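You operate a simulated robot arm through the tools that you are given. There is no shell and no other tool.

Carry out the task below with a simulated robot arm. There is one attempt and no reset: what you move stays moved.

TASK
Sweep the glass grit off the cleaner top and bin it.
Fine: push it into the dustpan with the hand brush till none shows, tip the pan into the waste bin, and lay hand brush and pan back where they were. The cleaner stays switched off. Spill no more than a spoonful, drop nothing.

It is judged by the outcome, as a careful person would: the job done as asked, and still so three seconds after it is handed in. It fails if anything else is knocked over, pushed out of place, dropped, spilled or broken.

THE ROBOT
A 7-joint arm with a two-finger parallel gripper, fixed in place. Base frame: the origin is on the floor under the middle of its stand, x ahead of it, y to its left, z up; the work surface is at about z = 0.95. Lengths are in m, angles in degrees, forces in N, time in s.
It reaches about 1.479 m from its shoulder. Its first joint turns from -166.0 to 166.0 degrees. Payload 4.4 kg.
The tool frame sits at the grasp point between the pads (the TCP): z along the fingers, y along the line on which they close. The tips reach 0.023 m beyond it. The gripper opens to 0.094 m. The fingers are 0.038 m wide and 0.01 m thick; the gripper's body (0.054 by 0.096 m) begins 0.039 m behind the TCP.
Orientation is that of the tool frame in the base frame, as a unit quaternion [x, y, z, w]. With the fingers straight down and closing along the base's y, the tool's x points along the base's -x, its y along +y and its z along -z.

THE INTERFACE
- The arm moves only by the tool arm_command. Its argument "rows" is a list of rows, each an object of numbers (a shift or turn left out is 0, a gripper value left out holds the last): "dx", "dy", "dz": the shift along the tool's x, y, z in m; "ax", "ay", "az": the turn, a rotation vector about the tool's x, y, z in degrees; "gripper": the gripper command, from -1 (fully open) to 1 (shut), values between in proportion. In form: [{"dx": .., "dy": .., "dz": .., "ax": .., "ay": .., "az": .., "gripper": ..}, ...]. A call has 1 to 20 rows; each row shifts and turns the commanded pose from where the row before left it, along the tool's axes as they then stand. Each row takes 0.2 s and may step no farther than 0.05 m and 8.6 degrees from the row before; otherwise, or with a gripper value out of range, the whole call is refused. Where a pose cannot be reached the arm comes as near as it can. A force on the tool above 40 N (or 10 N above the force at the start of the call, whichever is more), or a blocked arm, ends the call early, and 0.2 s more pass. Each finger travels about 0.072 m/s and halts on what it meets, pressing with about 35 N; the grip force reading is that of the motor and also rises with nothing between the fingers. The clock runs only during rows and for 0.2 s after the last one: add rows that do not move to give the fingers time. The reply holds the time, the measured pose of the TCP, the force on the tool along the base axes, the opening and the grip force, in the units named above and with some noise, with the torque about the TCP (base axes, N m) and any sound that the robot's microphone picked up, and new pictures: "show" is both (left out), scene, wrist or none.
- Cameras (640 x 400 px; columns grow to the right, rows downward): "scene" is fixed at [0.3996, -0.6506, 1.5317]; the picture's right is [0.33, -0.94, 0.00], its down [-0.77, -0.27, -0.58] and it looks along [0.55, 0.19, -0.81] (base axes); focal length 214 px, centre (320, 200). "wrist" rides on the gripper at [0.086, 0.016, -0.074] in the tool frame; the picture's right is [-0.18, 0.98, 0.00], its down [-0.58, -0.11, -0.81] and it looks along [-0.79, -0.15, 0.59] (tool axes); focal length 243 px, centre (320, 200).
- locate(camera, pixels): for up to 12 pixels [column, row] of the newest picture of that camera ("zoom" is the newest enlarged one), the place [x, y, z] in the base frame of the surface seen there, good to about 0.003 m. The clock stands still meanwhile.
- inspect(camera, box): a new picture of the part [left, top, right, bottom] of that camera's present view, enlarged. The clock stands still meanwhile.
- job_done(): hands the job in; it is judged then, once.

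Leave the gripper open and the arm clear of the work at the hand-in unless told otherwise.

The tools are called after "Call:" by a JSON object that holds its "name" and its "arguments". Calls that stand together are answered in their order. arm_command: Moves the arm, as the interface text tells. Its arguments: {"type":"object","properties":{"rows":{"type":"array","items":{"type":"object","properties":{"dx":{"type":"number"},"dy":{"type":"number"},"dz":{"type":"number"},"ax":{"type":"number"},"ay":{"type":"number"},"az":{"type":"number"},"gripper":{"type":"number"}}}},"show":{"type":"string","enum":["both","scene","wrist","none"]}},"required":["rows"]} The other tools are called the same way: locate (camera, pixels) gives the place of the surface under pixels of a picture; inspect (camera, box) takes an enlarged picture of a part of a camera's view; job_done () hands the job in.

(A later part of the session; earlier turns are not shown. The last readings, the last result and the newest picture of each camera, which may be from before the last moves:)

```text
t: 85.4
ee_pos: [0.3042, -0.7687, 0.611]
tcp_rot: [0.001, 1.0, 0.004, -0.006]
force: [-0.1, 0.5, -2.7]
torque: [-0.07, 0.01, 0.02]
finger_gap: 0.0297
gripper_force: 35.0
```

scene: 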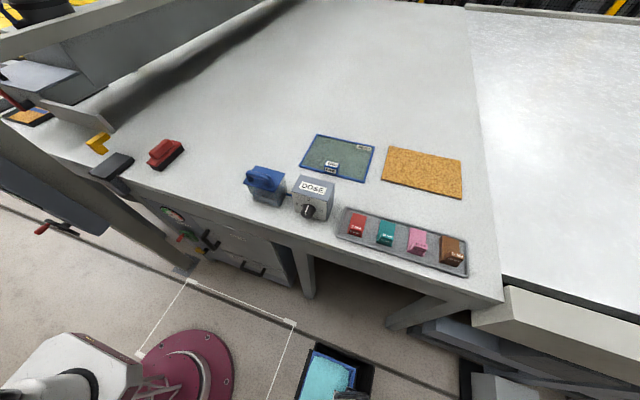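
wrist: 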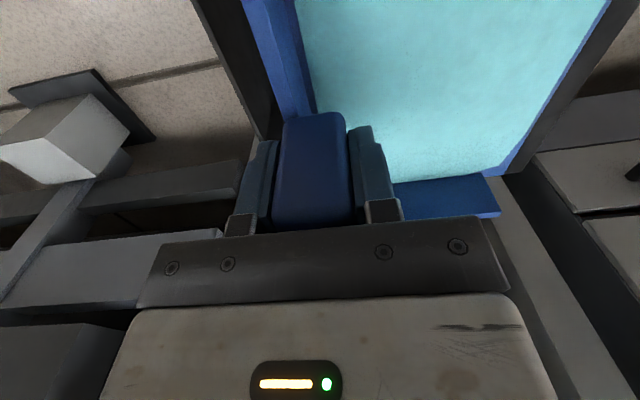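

Positioned at (0.304, -0.769, 0.611). I'll adjust to (0.31, -0.79, 0.60) so the mouth stays inside the bin opening throughout the tip, then check.

Call:
{"name": "arm_command", "arguments": {"rows": [{"dx": -0.002, "dy": -0.007, "dz": 0.003}, {"dx": -0.002, "dy": -0.008, "dz": 0.004}, {"dx": -0.002, "dy": -0.006, "dz": 0.004}, {}], "show": "both"}}

Call:
{"name": "inspect", "arguments": {"camera": "scene", "box": [240, 310, 440, 400]}}

Call:
{"name": "locate", "arguments": {"camera": "wrist", "pixels": [[515, 165], [605, 10], [310, 105], [255, 10], [495, 210], [235, 80], [225, 50], [265, 135]]}}

```text
t: 86.4
ee_pos: [0.3108, -0.7895, 0.6015]
tcp_rot: [0.001, 1.0, 0.004, -0.005]
force: [0.5, -0.2, -2.8]
torque: [-0.13, 0.0, -0.01]
finger_gap: 0.0297
gripper_force: 35.0
```

scene: 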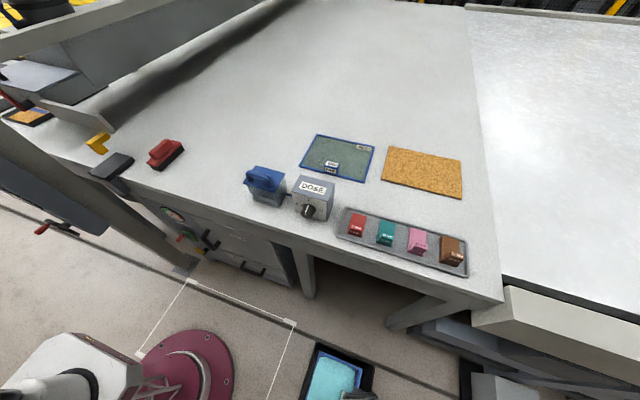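
wrist: 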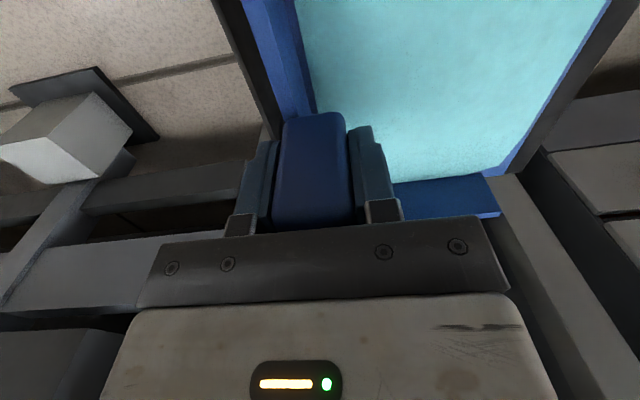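

```text
3.20 times, centred on (340, 355) of scene
```

zoom: 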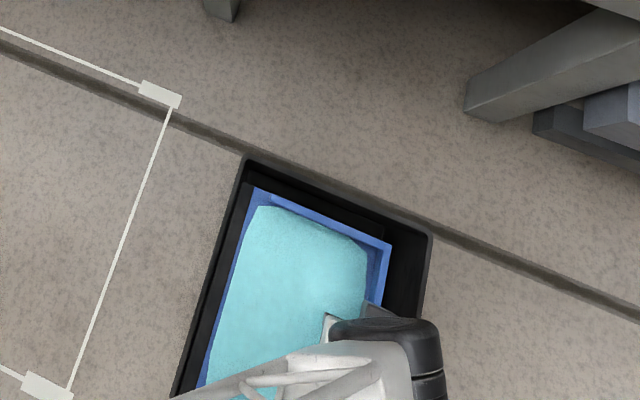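

```text
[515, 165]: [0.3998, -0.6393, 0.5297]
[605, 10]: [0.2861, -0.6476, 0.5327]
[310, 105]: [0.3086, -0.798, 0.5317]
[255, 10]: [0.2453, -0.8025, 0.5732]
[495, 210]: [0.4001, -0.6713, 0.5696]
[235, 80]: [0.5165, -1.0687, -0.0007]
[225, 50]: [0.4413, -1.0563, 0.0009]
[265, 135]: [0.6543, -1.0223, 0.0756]
```

The pan sits over the bin, lip at y≈-0.64, inside the rim (x 0.21–0.41). Now I'll tip it: mouth down in steps to about 76°.

Call:
{"name": "arm_command", "arguments": {"rows": [{"ax": 4}, {"ax": 8}, {"ax": 8}, {"ax": 8}, {"ax": 8}, {"ax": 8}, {"ax": 8}, {"ax": 8}, {"ax": 8}, {"ax": 8}, {}, {}], "show": "both"}}

Call:
{"name": "inspect", "arguments": {"camera": "scene", "box": [240, 310, 440, 400]}}

```text
t: 89.0
ee_pos: [0.3084, -0.7897, 0.5994]
tcp_rot: [-0.003, 0.791, -0.612, -0.005]
force: [-0.2, 0.0, -2.3]
torque: [0.13, -0.06, 0.02]
finger_gap: 0.0296
gripper_force: 34.9
```

scene: 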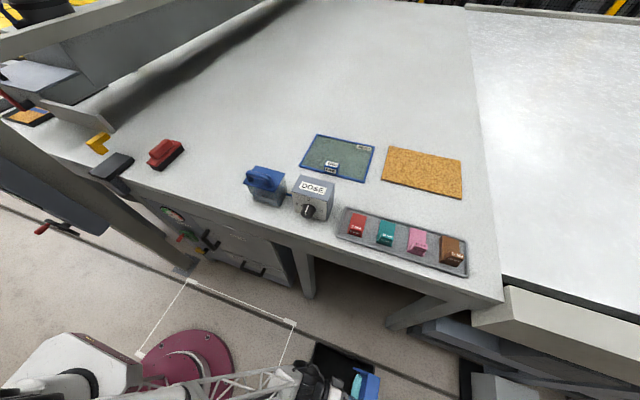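
wrist: 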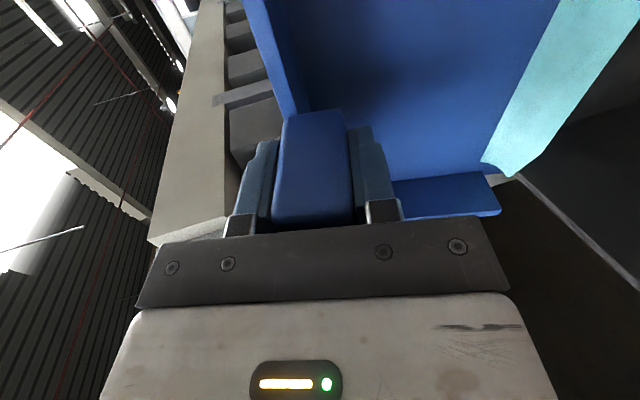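

```text
3.20 times, centred on (340, 355) of scene
```

zoom: 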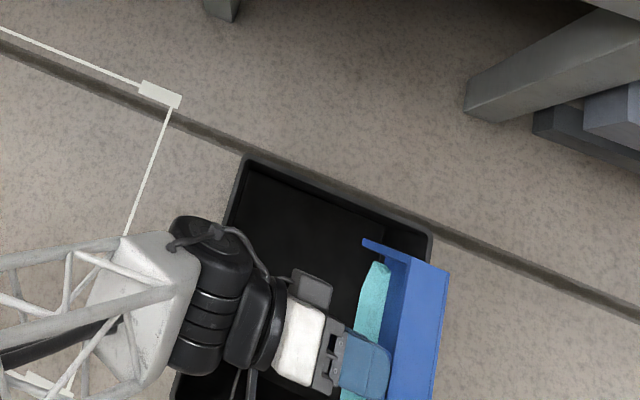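

The grit is sliding toward the mouth. I'll wait a second and see if it empties.

Call:
{"name": "arm_command", "arguments": {"rows": [{}, {}, {}, {}, {}], "show": "both"}}

Call:
{"name": "inspect", "arguments": {"camera": "wrist", "box": [380, 0, 640, 240]}}

```text
t: 90.2
ee_pos: [0.308, -0.7903, 0.6001]
tcp_rot: [-0.002, 0.79, -0.613, -0.005]
force: [0.3, 0.0, -1.8]
torque: [0.1, -0.01, 0.0]
finger_gap: 0.0296
gripper_force: 34.6
```

scene: 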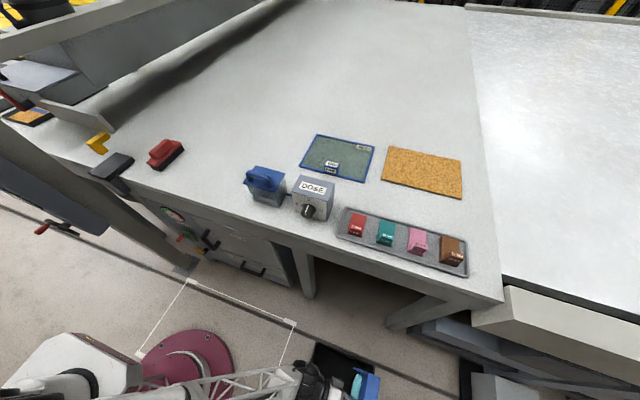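
wrist: 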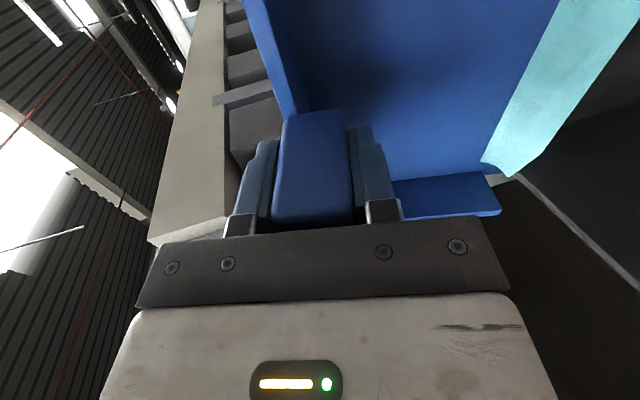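

```text
1.67 times, centred on (510, 120) of wrist
```

zoom: 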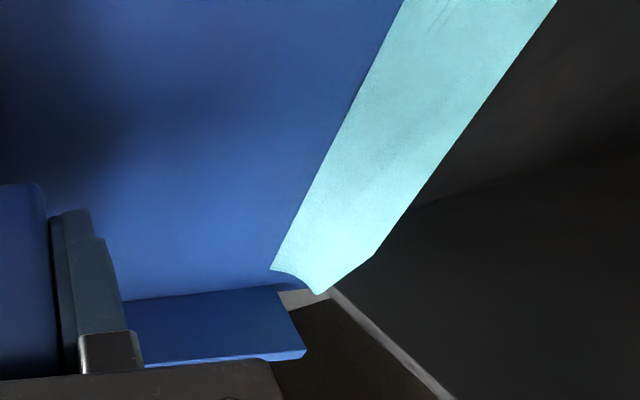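

A band of grit still sits at the mouth at 76°. I'll shift 4 cm toward the bin centre (+y) and tilt further to about 95°.

Call:
{"name": "arm_command", "arguments": {"rows": [{"dy": 0.0033, "dz": -0.0129}, {"dy": 0.0033, "dz": -0.0129}, {"dy": 0.0033, "dz": -0.0129}, {"ax": 7}, {"ax": 7}, {"ax": 6}, {}, {}], "show": "both"}}

Call:
{"name": "inspect", "arguments": {"camera": "scene", "box": [240, 310, 440, 400]}}

Call:
{"name": "inspect", "arguments": {"camera": "wrist", "box": [380, 0, 640, 240]}}

```text
t: 92.0
ee_pos: [0.3096, -0.7498, 0.6007]
tcp_rot: [0.003, -0.672, 0.74, 0.005]
force: [0.1, 0.2, -2.5]
torque: [0.12, -0.02, -0.02]
finger_gap: 0.0298
gripper_force: 35.2
```

scene: 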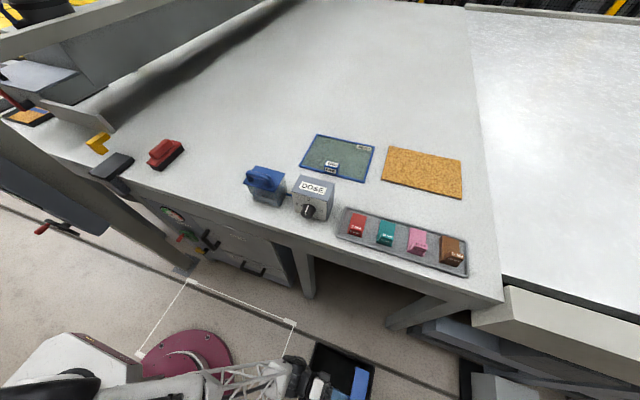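
wrist: 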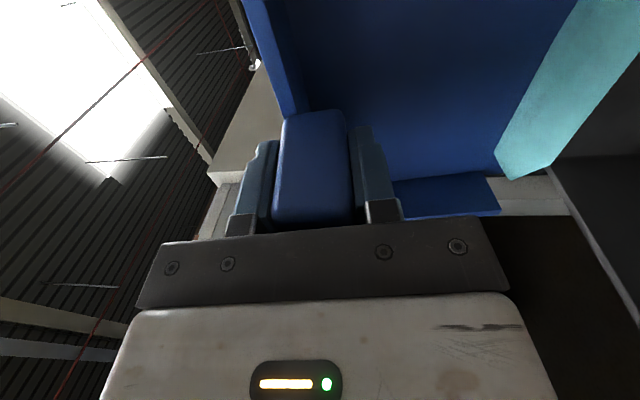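

```text
3.20 times, centred on (340, 355) of scene
```

zoom: 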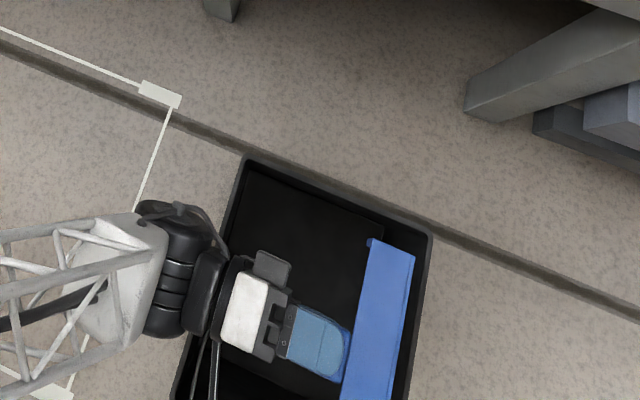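

```text
1.67 times, centred on (510, 120) of wrist
```

zoom: 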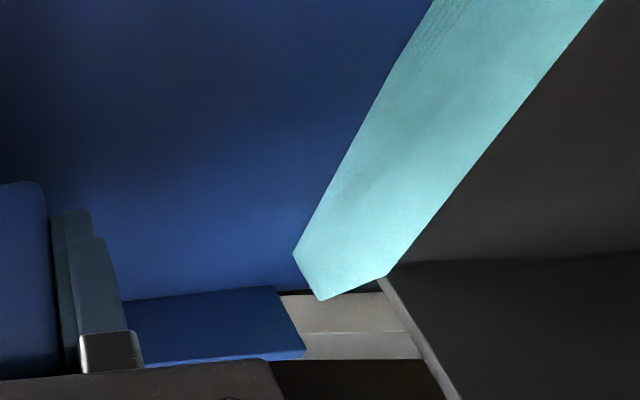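

A teal band still shows at the mouth at about 95°. I'll hold for two seconds and see whether it's draining.

Call:
{"name": "arm_command", "arguments": {"rows": [{}, {}, {}, {}, {}, {}, {}, {}, {}, {}], "show": "both"}}

Call:
{"name": "inspect", "arguments": {"camera": "wrist", "box": [380, 0, 640, 240]}}

Call:
{"name": "locate", "arguments": {"camera": "wrist", "pixels": [[505, 165], [545, 165], [575, 100], [600, 40], [560, 60], [540, 120], [520, 130], [590, 90], [615, 110], [500, 190], [450, 120], [490, 130]]}}

```text
t: 94.2
ee_pos: [0.3089, -0.7499, 0.6003]
tcp_rot: [0.004, -0.672, 0.74, 0.004]
force: [-0.5, 0.4, -2.6]
torque: [0.11, -0.03, 0.01]
finger_gap: 0.0298
gripper_force: 35.1
```

scene: 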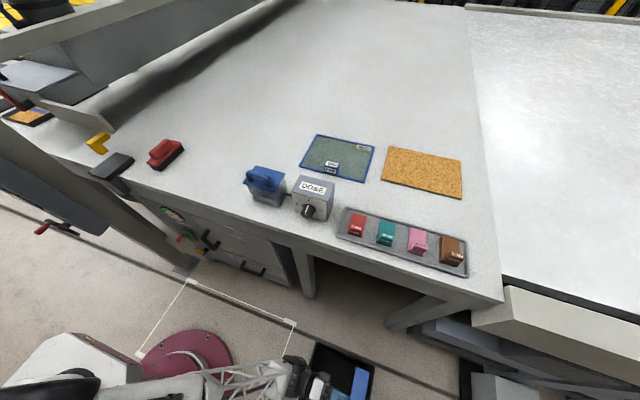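
wrist: 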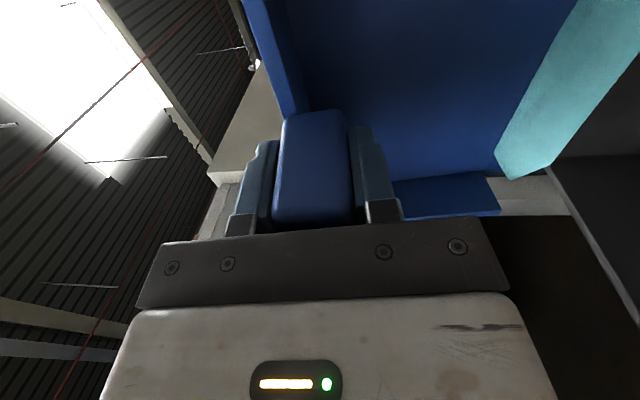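

```text
1.67 times, centred on (510, 120) of wrist
```

zoom: 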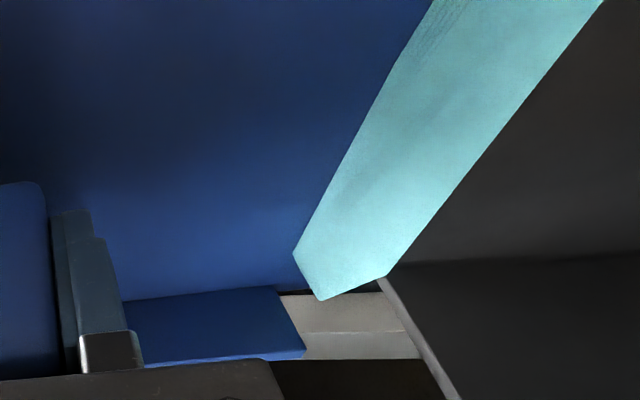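

```text
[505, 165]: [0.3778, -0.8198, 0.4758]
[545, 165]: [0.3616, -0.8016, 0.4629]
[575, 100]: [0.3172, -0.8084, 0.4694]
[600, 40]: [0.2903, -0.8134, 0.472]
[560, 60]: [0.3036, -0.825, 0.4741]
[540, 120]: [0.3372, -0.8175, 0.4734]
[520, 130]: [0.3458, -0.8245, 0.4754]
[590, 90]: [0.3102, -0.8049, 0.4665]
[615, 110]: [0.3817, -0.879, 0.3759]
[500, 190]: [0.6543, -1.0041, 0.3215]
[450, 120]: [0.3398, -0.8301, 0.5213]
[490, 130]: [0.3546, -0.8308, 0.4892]
```

The teal band's top lies at z≈0.463–0.476, sloping about 27° toward the pan opening, so it's heaped at the mouth end. It needs a steeper tilt. I'll shift 8 cm further toward +y to keep the lip over the bin middle, then tilt to about 115°.

Call:
{"name": "arm_command", "arguments": {"rows": [{"dy": -0.0026, "dz": -0.0275}, {"dy": -0.0026, "dz": -0.0275}, {"dy": -0.0026, "dz": -0.0275}, {"ax": 6.6}, {"ax": 6.6}, {"ax": 6.6}, {}, {}], "show": "both"}}

Call:
{"name": "inspect", "arguments": {"camera": "scene", "box": [240, 310, 440, 400]}}

Call:
{"name": "inspect", "arguments": {"camera": "wrist", "box": [380, 0, 640, 240]}}

```text
t: 96.0
ee_pos: [0.3086, -0.6675, 0.6011]
tcp_rot: [0.004, -0.535, 0.845, 0.004]
force: [0.2, -0.9, -1.5]
torque: [0.09, 0.0, 0.04]
finger_gap: 0.0299
gripper_force: 34.4
```

scene: 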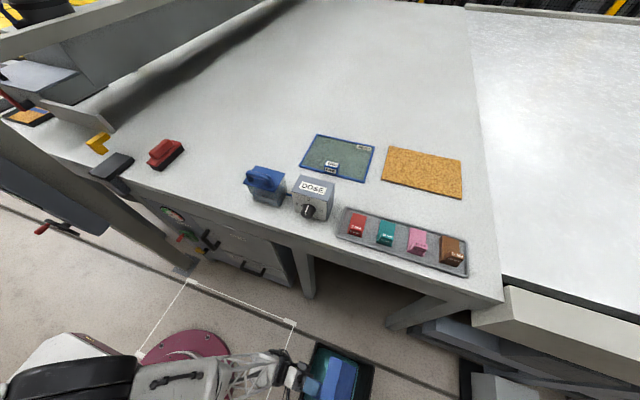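
wrist: 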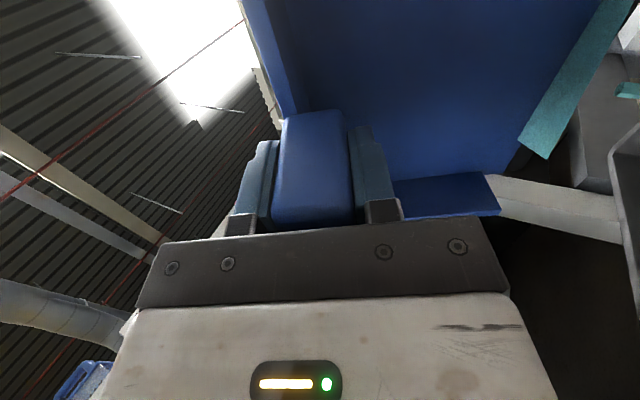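

```text
3.20 times, centred on (340, 355) of scene
```

zoom: 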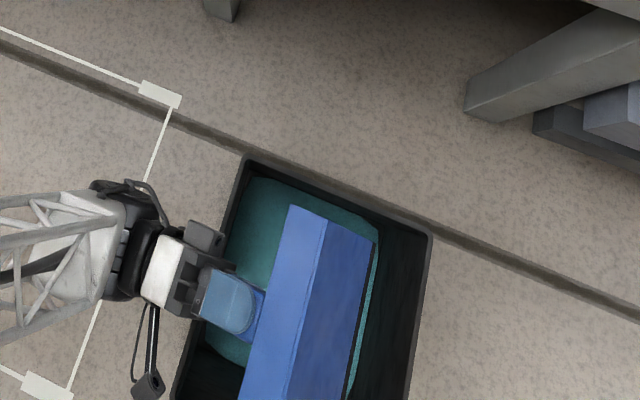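

```text
1.67 times, centred on (510, 120) of wrist
```

zoom: 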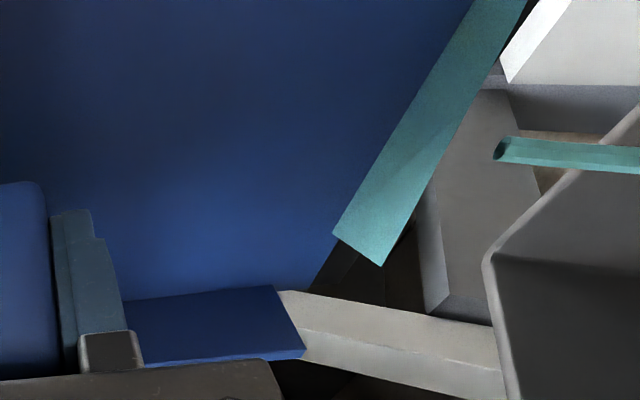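

It's now pouring: a teal stream falls into the bin and the bin floor is teal. I'll hold while it drains.

Call:
{"name": "arm_command", "arguments": {"rows": [{}, {}, {}, {}, {}], "show": "both"}}

Call:
{"name": "inspect", "arguments": {"camera": "wrist", "box": [380, 0, 640, 240]}}

Call:
{"name": "inspect", "arguments": {"camera": "scene", "box": [240, 310, 440, 400]}}

```text
t: 97.2
ee_pos: [0.3074, -0.666, 0.6009]
tcp_rot: [0.004, -0.536, 0.844, 0.003]
force: [0.4, 0.5, -1.9]
torque: [0.12, 0.02, -0.02]
finger_gap: 0.0297
gripper_force: 34.5
```

scene: 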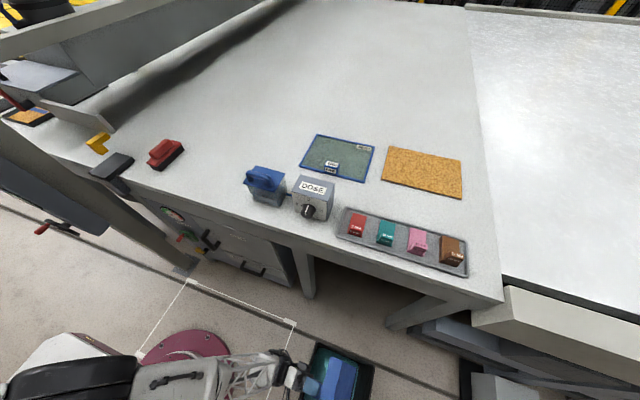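
wrist: 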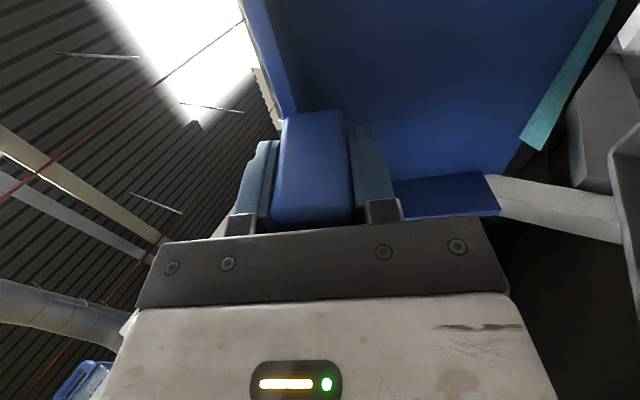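

```text
1.67 times, centred on (510, 120) of wrist
```

zoom: 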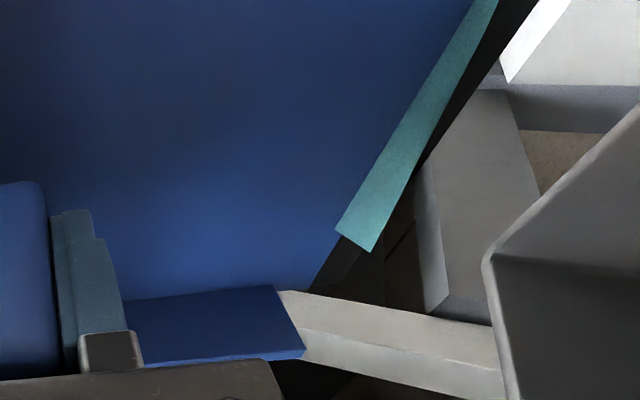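

```text
3.20 times, centred on (340, 355) of scene
```

zoom: 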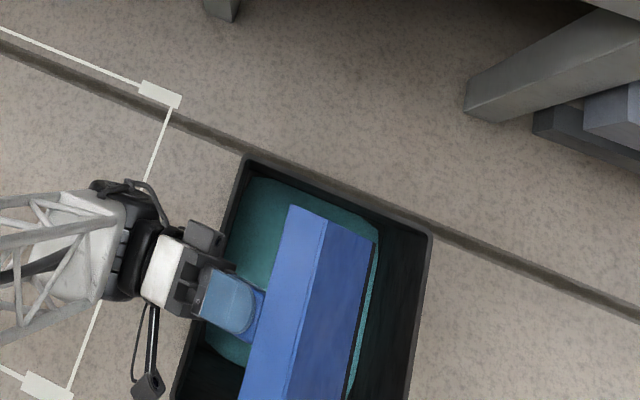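

The stream has stopped and a thinner wedge remains. I'll shift 2.6 cm toward +y and tilt on to about 139°.

Call:
{"name": "arm_command", "arguments": {"rows": [{"dy": -0.0055, "dz": -0.0118}, {"dy": -0.0055, "dz": -0.0118}, {"ax": 6}, {"ax": 6}, {"ax": 6}, {"ax": 6}, {}, {}, {}, {}], "show": "both"}}

Call:
{"name": "inspect", "arguments": {"camera": "wrist", "box": [380, 0, 640, 240]}}

Call:
{"name": "inspect", "arguments": {"camera": "scene", "box": [240, 310, 440, 400]}}

```text
t: 99.4
ee_pos: [0.3089, -0.6422, 0.6011]
tcp_rot: [0.005, -0.446, 0.895, 0.003]
force: [-0.8, -0.1, -1.6]
torque: [0.13, 0.01, 0.01]
finger_gap: 0.0301
gripper_force: 34.9
out of reach, approached as far as the arm can: row 5, 6
```

scene: 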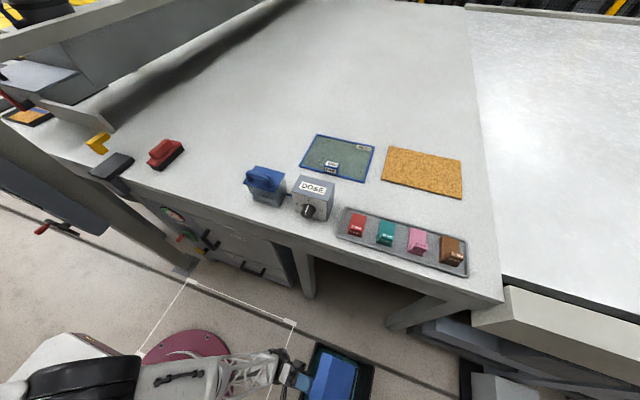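
wrist: 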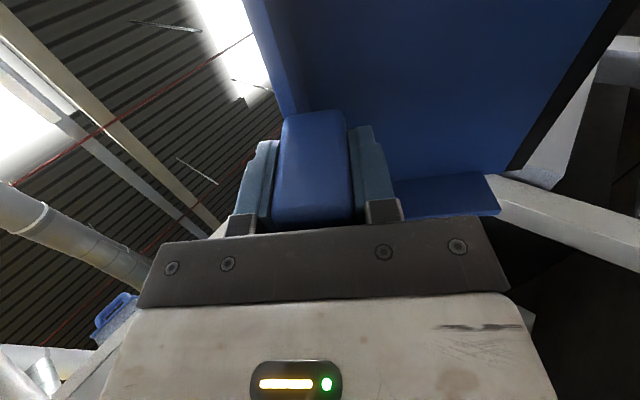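

```text
1.67 times, centred on (510, 120) of wrist
```

zoom: 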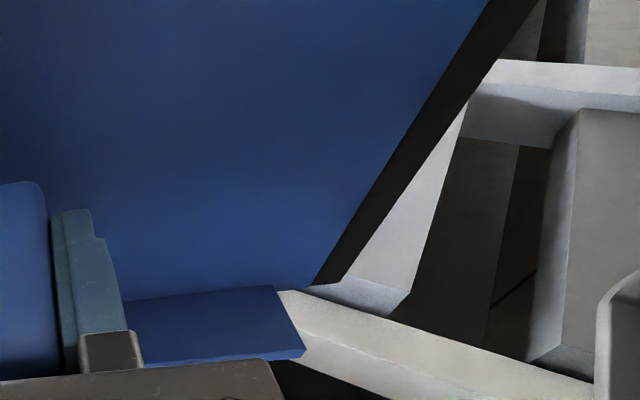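

```text
3.20 times, centred on (340, 355) of scene
```

zoom: 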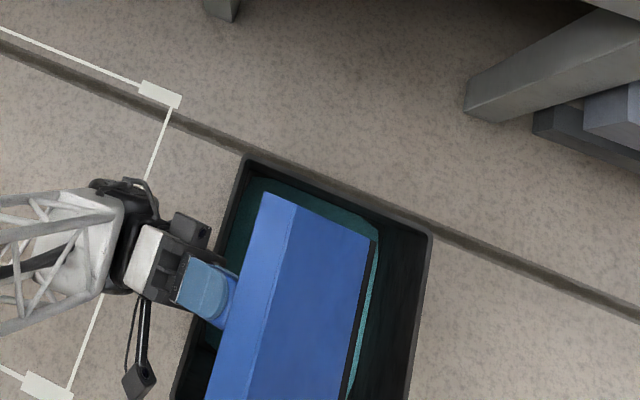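

The pan is empty: no teal in it at about 127° tilt, though the arm reached its limit there. Now I'll untilt in stages over the bin.

Call:
{"name": "arm_command", "arguments": {"rows": [{"ax": -6}, {"ax": -8}, {"ax": -8}, {"ax": -8}, {"ax": -8}, {"ax": -8}, {"ax": -8}, {}], "show": "both"}}

```text
t: 101.2
ee_pos: [0.3073, -0.641, 0.5998]
tcp_rot: [-0.002, 0.804, -0.594, -0.005]
force: [0.3, 0.7, -2.4]
torque: [0.05, -0.03, 0.0]
finger_gap: 0.0295
gripper_force: 34.8
```

scene: 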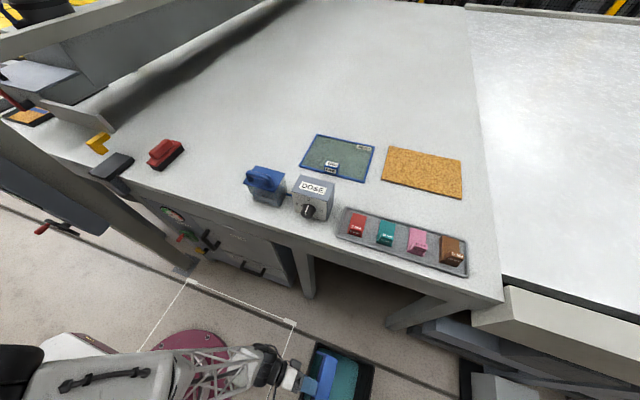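
wrist: 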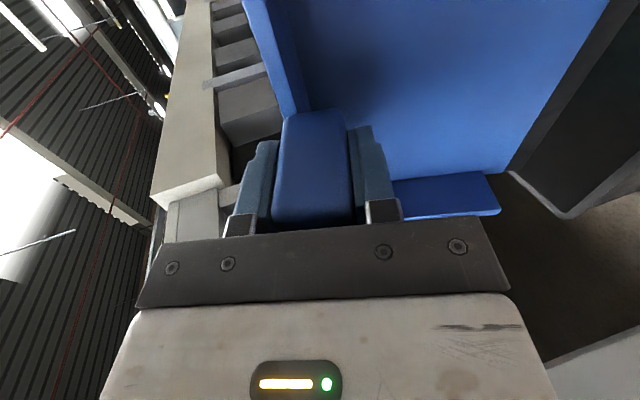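

Tilt is now 73° and the pan floor is clean blue. I'll raise 15 cm and move back over the bin centre before finishing the untilt.

Call:
{"name": "arm_command", "arguments": {"rows": [{"dy": -0.0288, "dz": 0.0086}, {"dy": -0.0288, "dz": 0.0086}, {"dy": -0.0288, "dz": 0.0086}, {"dy": -0.0288, "dz": 0.0086}, {"dy": -0.0288, "dz": 0.0086}, {"dy": -0.0288, "dz": 0.0086}, {"ax": -8}, {"ax": -8}, {"ax": -8}, {"ax": -8}, {}], "show": "both"}}

Call:
{"name": "inspect", "arguments": {"camera": "scene", "box": [240, 310, 440, 400]}}

```text
t: 103.6
ee_pos: [0.3112, -0.7408, 0.7506]
tcp_rot: [-0.001, 0.937, -0.349, -0.005]
force: [0.3, 0.1, -2.6]
torque: [-0.02, 0.01, -0.04]
finger_gap: 0.0297
gripper_force: 34.9
```

scene: 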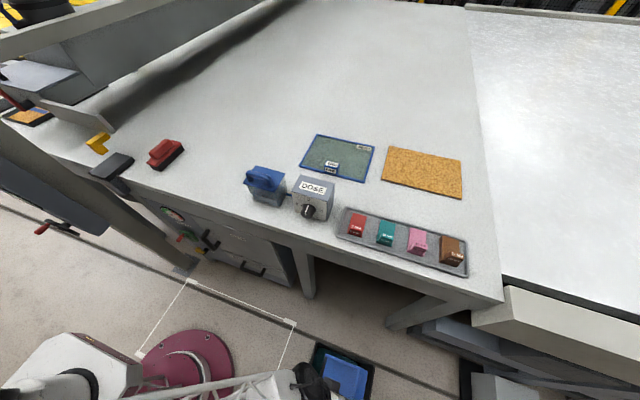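
wrist: 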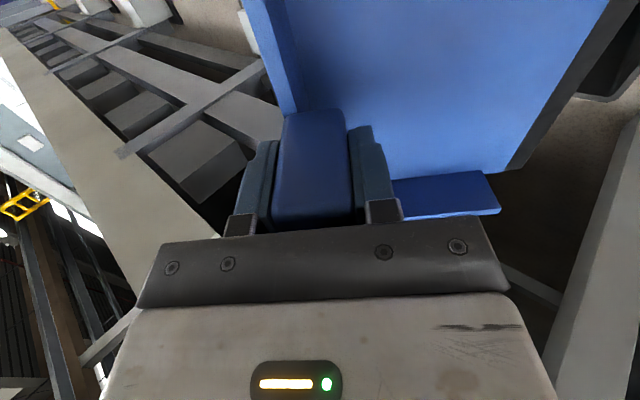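

```text
3.20 times, centred on (340, 355) of scene
```

zoom: 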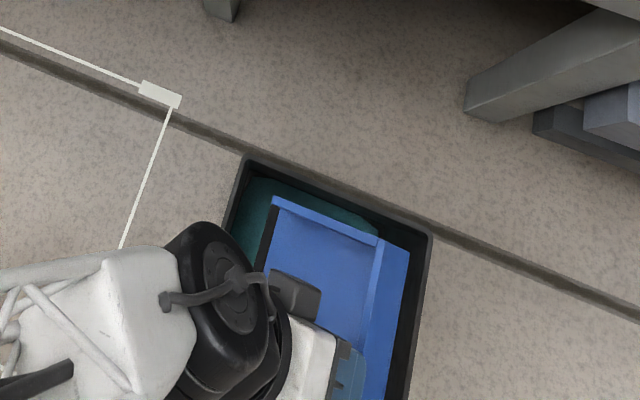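

The pan is clean, grit is visible only inside the bin, and there's none on the floor. I'll climb straight up about 0.48 m.

Call:
{"name": "arm_command", "arguments": {"rows": [{"dy": -0.013, "dz": -0.015}, {"dy": -0.0262, "dz": -0.0302}, {"dy": -0.0262, "dz": -0.0302}, {"dy": -0.0262, "dz": -0.0302}, {"dy": -0.0262, "dz": -0.0302}, {"dy": -0.0262, "dz": -0.0302}, {"dy": -0.0262, "dz": -0.0302}, {"dy": -0.0262, "dz": -0.0302}, {"dy": -0.0262, "dz": -0.0302}, {"dy": -0.0262, "dz": -0.0302}, {"dy": -0.0262, "dz": -0.0302}, {"dy": -0.0262, "dz": -0.0302}, {"dy": -0.013, "dz": -0.015}, {}], "show": "both"}}

```text
t: 106.6
ee_pos: [0.3165, -0.7375, 1.2299]
tcp_rot: [-0.001, 0.937, -0.35, -0.006]
force: [-0.5, 0.8, -1.8]
torque: [0.0, 0.02, -0.02]
finger_gap: 0.0297
gripper_force: 35.1
```

scene: 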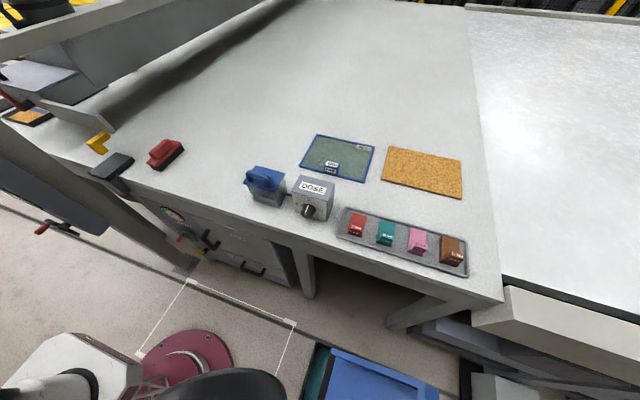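
wrist: 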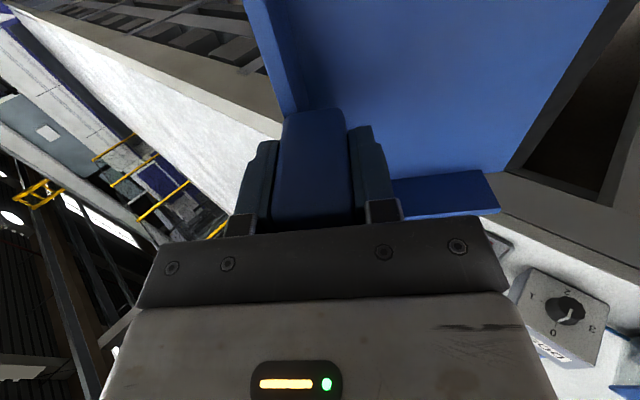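

Clear at z 1.23. I'll finish the untilt (41°) here.

Call:
{"name": "arm_command", "arguments": {"rows": [{"ax": -8}, {"ax": -8}, {"ax": -8}, {"ax": -8}, {"ax": -8}, {}], "show": "wrist"}}

```text
t: 108.0
ee_pos: [0.3159, -0.7401, 1.2306]
tcp_rot: [0.001, 1.0, -0.008, -0.005]
force: [-1.0, 0.0, -1.3]
torque: [-0.07, 0.0, -0.02]
finger_gap: 0.0297
gripper_force: 35.0
```

wrist: 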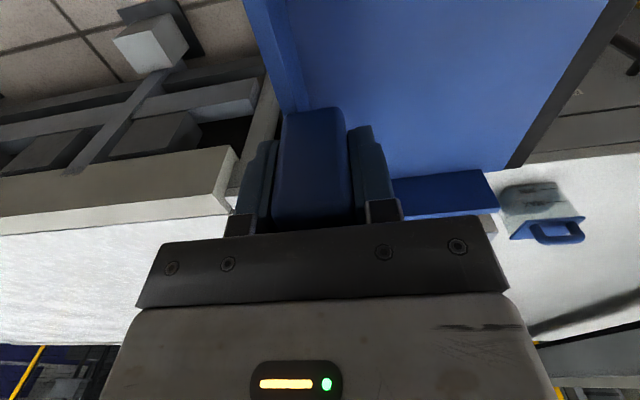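

Weight dropped to about 1.5 N, so the pan is empty. I'll square up the small residual tilt, then carry the pan back toward (0.50, -0.20) in moderate steps.

Call:
{"name": "arm_command", "arguments": {"rows": [{"ax": -0.9, "ay": -0.57, "az": -0.1}, {"dx": -0.004, "dy": 0.012}, {"dx": -0.006, "dy": 0.02}, {"dx": -0.008, "dy": 0.0256}, {"dx": -0.008, "dy": 0.0256}, {"dx": -0.008, "dy": 0.0256}, {"dx": -0.008, "dy": 0.0256}, {"dx": -0.008, "dy": 0.0256}, {"dx": -0.008, "dy": 0.0256}, {"dx": -0.008, "dy": 0.0256}, {"dx": -0.008, "dy": 0.0256}, {"dx": -0.008, "dy": 0.0256}, {"dx": -0.006, "dy": 0.02}, {"dx": -0.004, "dy": 0.012}, {}], "show": "wrist"}}

```text
t: 111.2
ee_pos: [0.4082, -0.4453, 1.2303]
tcp_rot: [0.0, 1.0, 0.0, 0.0]
force: [0.4, -0.3, -2.1]
torque: [-0.09, 0.01, 0.01]
finger_gap: 0.0298
gripper_force: 34.9
```

wrist: 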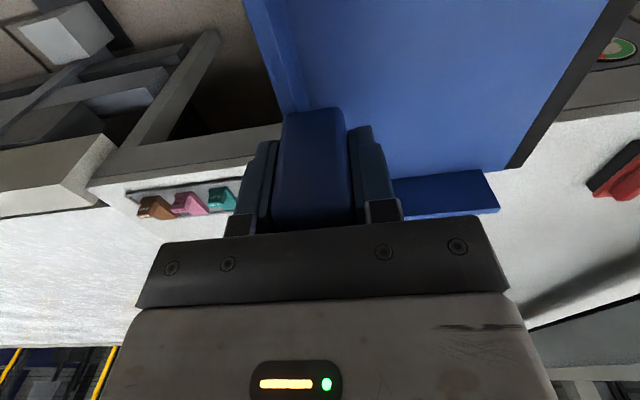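

Smooth. I'll continue to (0.50, -0.20).

Call:
{"name": "arm_command", "arguments": {"rows": [{"dx": -0.004, "dy": 0.012}, {"dx": -0.008, "dy": 0.02}, {"dx": -0.01, "dy": 0.026}, {"dx": -0.01, "dy": 0.026}, {"dx": -0.01, "dy": 0.026}, {"dx": -0.01, "dy": 0.026}, {"dx": -0.01, "dy": 0.026}, {"dx": -0.01, "dy": 0.026}, {"dx": -0.009, "dy": 0.025}, {"dx": -0.007, "dy": 0.02}, {"dx": -0.004, "dy": 0.012}, {}], "show": "scene"}}

```text
t: 113.8
ee_pos: [0.5015, -0.2014, 1.2306]
tcp_rot: [-0.001, 1.0, 0.0, -0.001]
force: [-0.2, -0.4, -2.3]
torque: [-0.07, -0.02, 0.01]
finger_gap: 0.0297
gripper_force: 35.0
```

scene: 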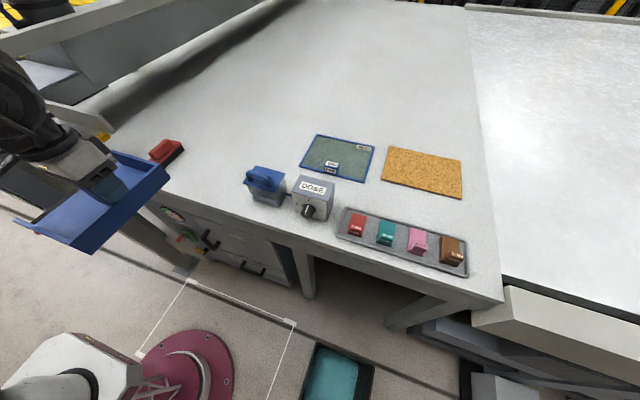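

The bin now shows the teal grit inside, near (332,372). I'll check its surroundings and the pan closely.

Call:
{"name": "inspect", "arguments": {"camera": "scene", "box": [240, 300, 440, 400]}}

Call:
{"name": "inspect", "arguments": {"camera": "scene", "box": [0, 120, 240, 270]}}

Call:
{"name": "arm_command", "arguments": {"rows": [{"az": 4}, {"az": 8}, {"az": 8}, {"az": 8}, {"az": 8}, {"az": 8}, {"az": 8}, {"az": 8}, {"az": 8}, {"az": 8}, {"az": 8}, {"az": 6}, {}], "show": "both"}}

```text
3.20 times, centred on (340, 350) of scene
```

zoom: 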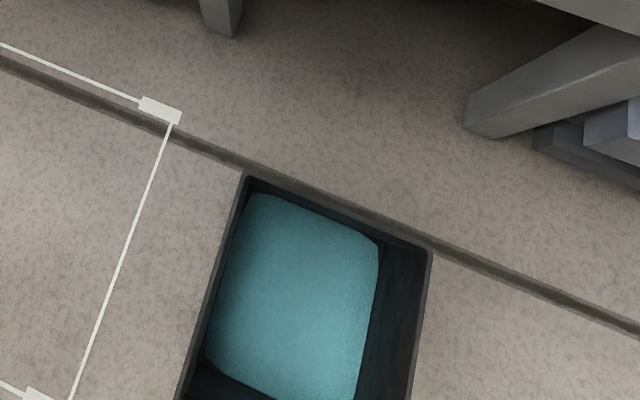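

```text
2.67 times, centred on (120, 195) of scene
```

zoom: 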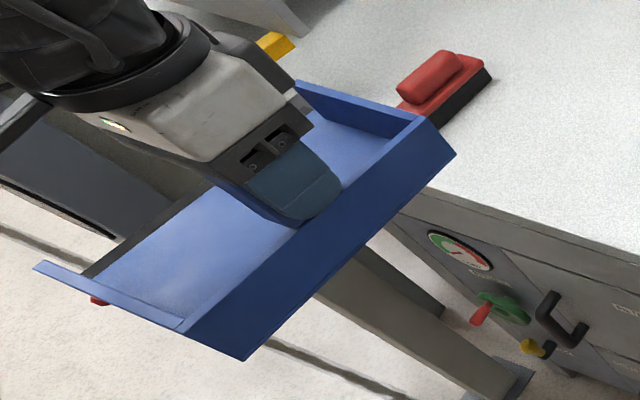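

```text
t: 116.6
ee_pos: [0.4988, -0.2005, 1.2293]
tcp_rot: [0.708, 0.706, -0.002, 0.0]
force: [-0.7, 0.7, -2.7]
torque: [0.02, 0.09, 0.0]
finger_gap: 0.0299
gripper_force: 35.2
```

scene: 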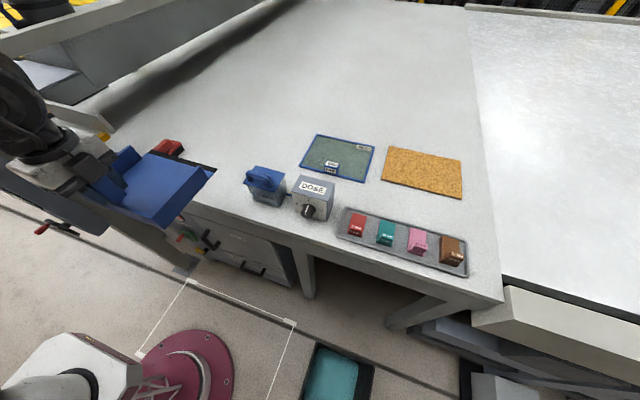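
wrist: 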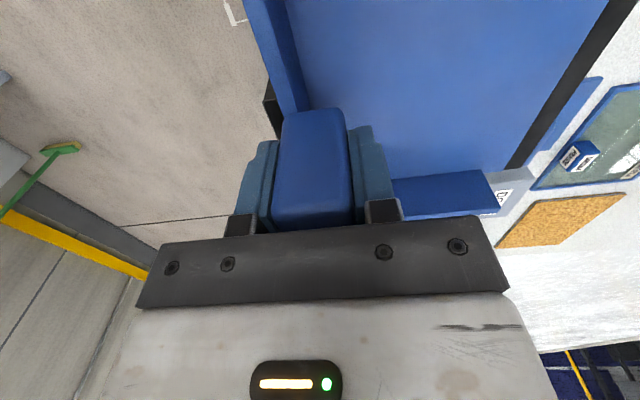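

The pan is turned back to face +x. I'll check how it sits in the grip: levelness and offset.

Call:
{"name": "locate", "arguments": {"camera": "wrist", "pixels": [[492, 205], [460, 200], [420, 205], [250, 8], [265, 40], [275, 70], [400, 80], [450, 40], [510, 160], [600, 15], [330, 60], [480, 130]]}}

Call:
{"name": "inspect", "arguments": {"camera": "wrist", "box": [220, 0, 640, 240]}}

```text
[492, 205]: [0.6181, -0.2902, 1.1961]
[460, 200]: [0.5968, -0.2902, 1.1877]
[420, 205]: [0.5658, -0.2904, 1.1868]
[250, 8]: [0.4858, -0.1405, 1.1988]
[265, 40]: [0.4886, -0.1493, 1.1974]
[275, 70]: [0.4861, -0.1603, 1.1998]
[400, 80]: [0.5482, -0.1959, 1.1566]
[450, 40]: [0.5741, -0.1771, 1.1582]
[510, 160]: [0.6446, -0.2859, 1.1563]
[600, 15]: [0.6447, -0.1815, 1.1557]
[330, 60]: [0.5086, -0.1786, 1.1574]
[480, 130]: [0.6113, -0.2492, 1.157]
```

```text
1.52 times, centred on (430, 120) of wrist
```

zoom: 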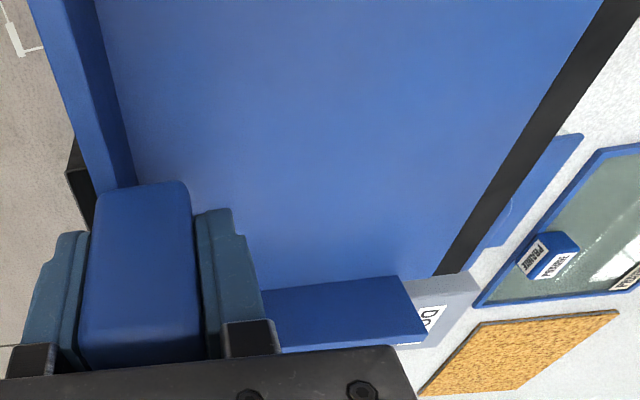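

The pan is level in the grip (floor z 1.157 front and back). I'll carry it back over its original place at height.

Call:
{"name": "arm_command", "arguments": {"rows": [{"dx": 0.005, "dy": 0.01}, {"dx": 0.01, "dy": 0.0211}, {"dx": 0.0118, "dy": 0.025}, {"dx": 0.0118, "dy": 0.025}, {"dx": 0.0118, "dy": 0.025}, {"dx": 0.0118, "dy": 0.025}, {"dx": 0.0118, "dy": 0.025}, {"dx": 0.0095, "dy": 0.0205}, {"dx": 0.005, "dy": 0.01}, {}], "show": "both"}}

```text
t: 118.8
ee_pos: [0.6869, -0.1139, 1.227]
tcp_rot: [0.707, 0.707, -0.001, 0.0]
force: [-0.5, 0.5, -1.9]
torque: [0.01, 0.09, 0.01]
finger_gap: 0.0301
gripper_force: 35.4
```

scene: 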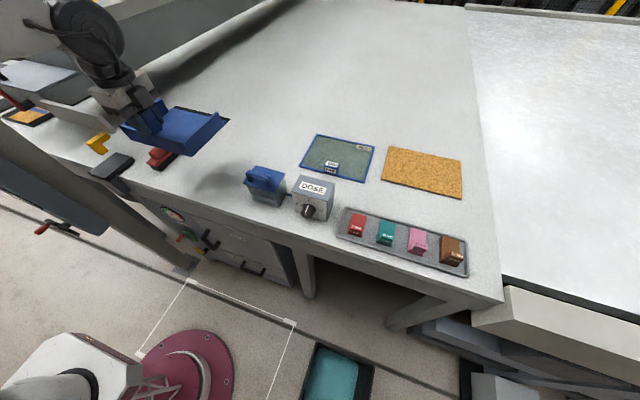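
wrist: 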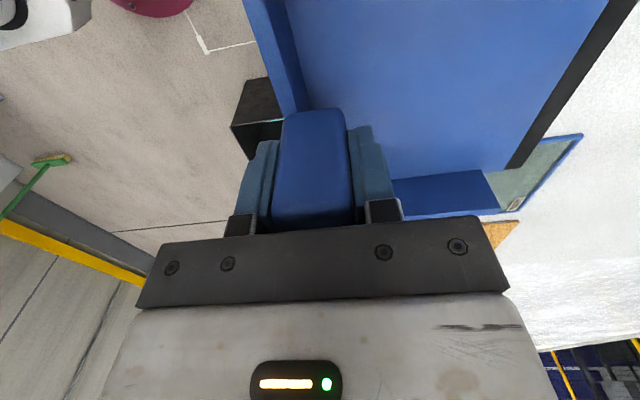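

I'll lower to about 3 cm above the surface.

Call:
{"name": "arm_command", "arguments": {"rows": [{"dz": 0.015}, {"dz": 0.025}, {"dz": 0.03}, {"dz": 0.03}, {"dz": 0.03}, {"dz": 0.025}, {"dz": 0.015}, {}], "show": "both"}}

Call:
{"name": "inspect", "arguments": {"camera": "scene", "box": [140, 120, 260, 205]}}

```text
t: 120.6
ee_pos: [0.6868, -0.1135, 1.0584]
tcp_rot: [0.707, 0.707, -0.002, 0.0]
force: [0.2, -0.7, -3.1]
torque: [0.03, 0.07, 0.0]
finger_gap: 0.03
gripper_force: 34.9
```

scene: 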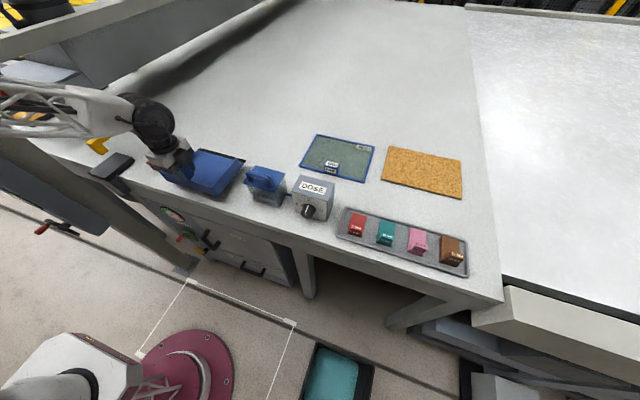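
wrist: 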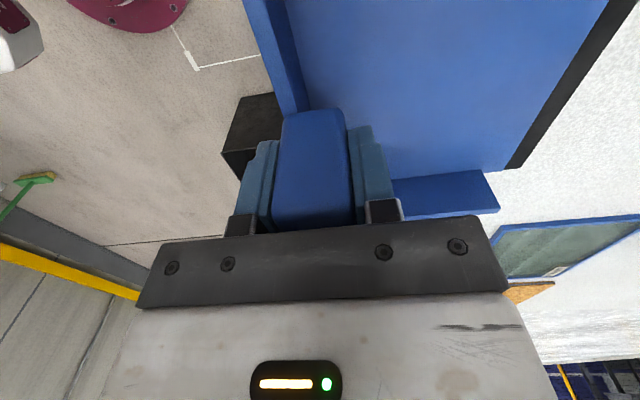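

```text
4.71 times, centred on (200, 162) of scene
```

zoom: 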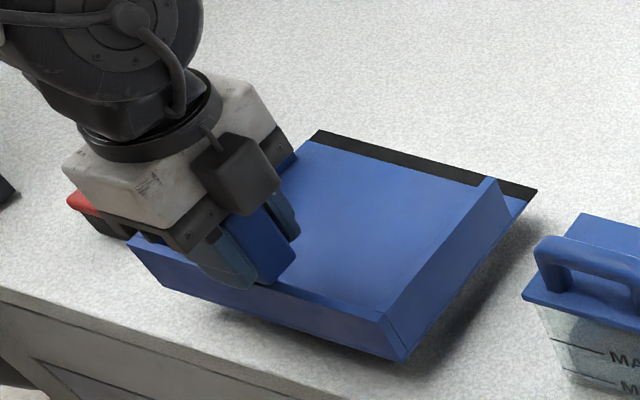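

About 3 cm to go. I'll lower 2.5 cm, with a 1.5 mm y trim, then feel for contact in small steps.

Call:
{"name": "arm_command", "arguments": {"rows": [{"dx": 0.0015, "dz": 0.01}, {"dz": 0.01}, {"dz": 0.006}, {}], "show": "none"}}

Call:
{"name": "arm_command", "arguments": {"rows": [{"dz": 0.002}, {"dz": 0.001}, {}], "show": "none"}}

```text
t: 121.6
ee_pos: [0.6868, -0.1101, 1.03]
tcp_rot: [0.708, 0.706, -0.001, 0.001]
force: [-0.9, -0.6, -1.3]
torque: [0.02, 0.02, 0.0]
finger_gap: 0.0298
gripper_force: 34.7
```

```text
t: 122.4
ee_pos: [0.6868, -0.1106, 1.0296]
tcp_rot: [0.707, 0.708, -0.001, -0.001]
force: [0.9, 0.6, -2.0]
torque: [-0.03, 0.09, -0.02]
finger_gap: 0.0298
gripper_force: 34.7
```

No contact yet. Lowering in 1 mm steps.

Call:
{"name": "arm_command", "arguments": {"rows": [{"dz": 0.001}, {"dz": 0.001}, {}], "show": "none"}}

Call:
{"name": "arm_command", "arguments": {"rows": [{"dz": 0.001}, {}], "show": "none"}}

Call:
{"name": "arm_command", "arguments": {"rows": [{"dz": 0.001}, {}], "show": "none"}}

```text
t: 123.2
ee_pos: [0.6871, -0.1112, 1.0264]
tcp_rot: [0.707, 0.707, -0.001, 0.0]
force: [0.4, 0.1, -1.1]
torque: [0.02, 0.08, 0.02]
finger_gap: 0.0296
gripper_force: 35.0
```

```text
t: 123.8
ee_pos: [0.6874, -0.1115, 1.0264]
tcp_rot: [0.707, 0.707, -0.001, 0.0]
force: [-0.3, 0.0, -2.4]
torque: [-0.04, 0.1, -0.03]
finger_gap: 0.0298
gripper_force: 35.1
```

```text
t: 124.4
ee_pos: [0.6853, -0.1109, 1.0245]
tcp_rot: [0.707, 0.707, -0.002, 0.0]
force: [1.2, -0.4, -0.8]
torque: [-0.07, -0.02, 0.01]
finger_gap: 0.0299
gripper_force: 35.5
```

The torque has dropped, so the pan is starting to touch. Another 0.7 mm.

Call:
{"name": "arm_command", "arguments": {"rows": [{"dz": 0.0007}, {}], "show": "none"}}

Call:
{"name": "arm_command", "arguments": {"rows": [{"dz": 0.0005}, {}], "show": "both"}}

Call:
{"name": "inspect", "arguments": {"camera": "scene", "box": [140, 120, 260, 205]}}

```text
t: 125.0
ee_pos: [0.6876, -0.1107, 1.0259]
tcp_rot: [0.707, 0.707, 0.0, 0.001]
force: [-2.2, 1.8, 5.7]
torque: [-0.69, -0.28, -0.18]
finger_gap: 0.0297
gripper_force: 35.0
```

```text
t: 125.6
ee_pos: [0.6873, -0.1117, 1.0234]
tcp_rot: [0.707, 0.707, 0.0, 0.001]
force: [-1.7, 6.9, 13.1]
torque: [-1.03, -0.11, -0.08]
finger_gap: 0.0299
gripper_force: 35.3
```

scene: 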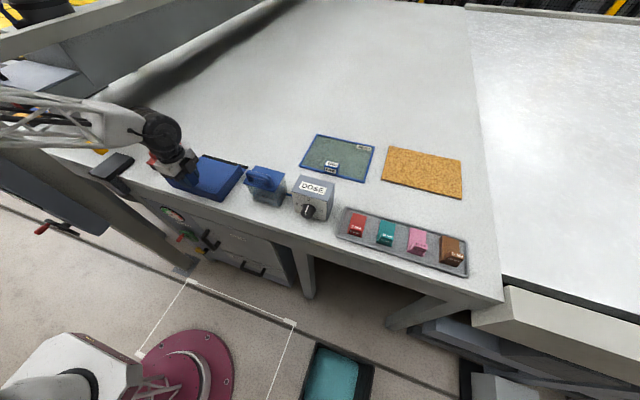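
wrist: 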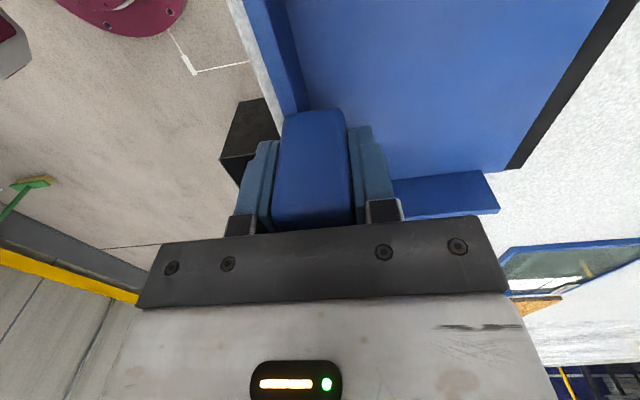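

```text
4.71 times, centred on (200, 162) of scene
```

zoom: 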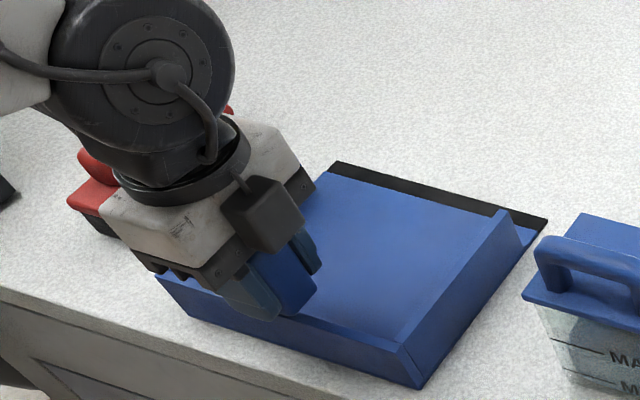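

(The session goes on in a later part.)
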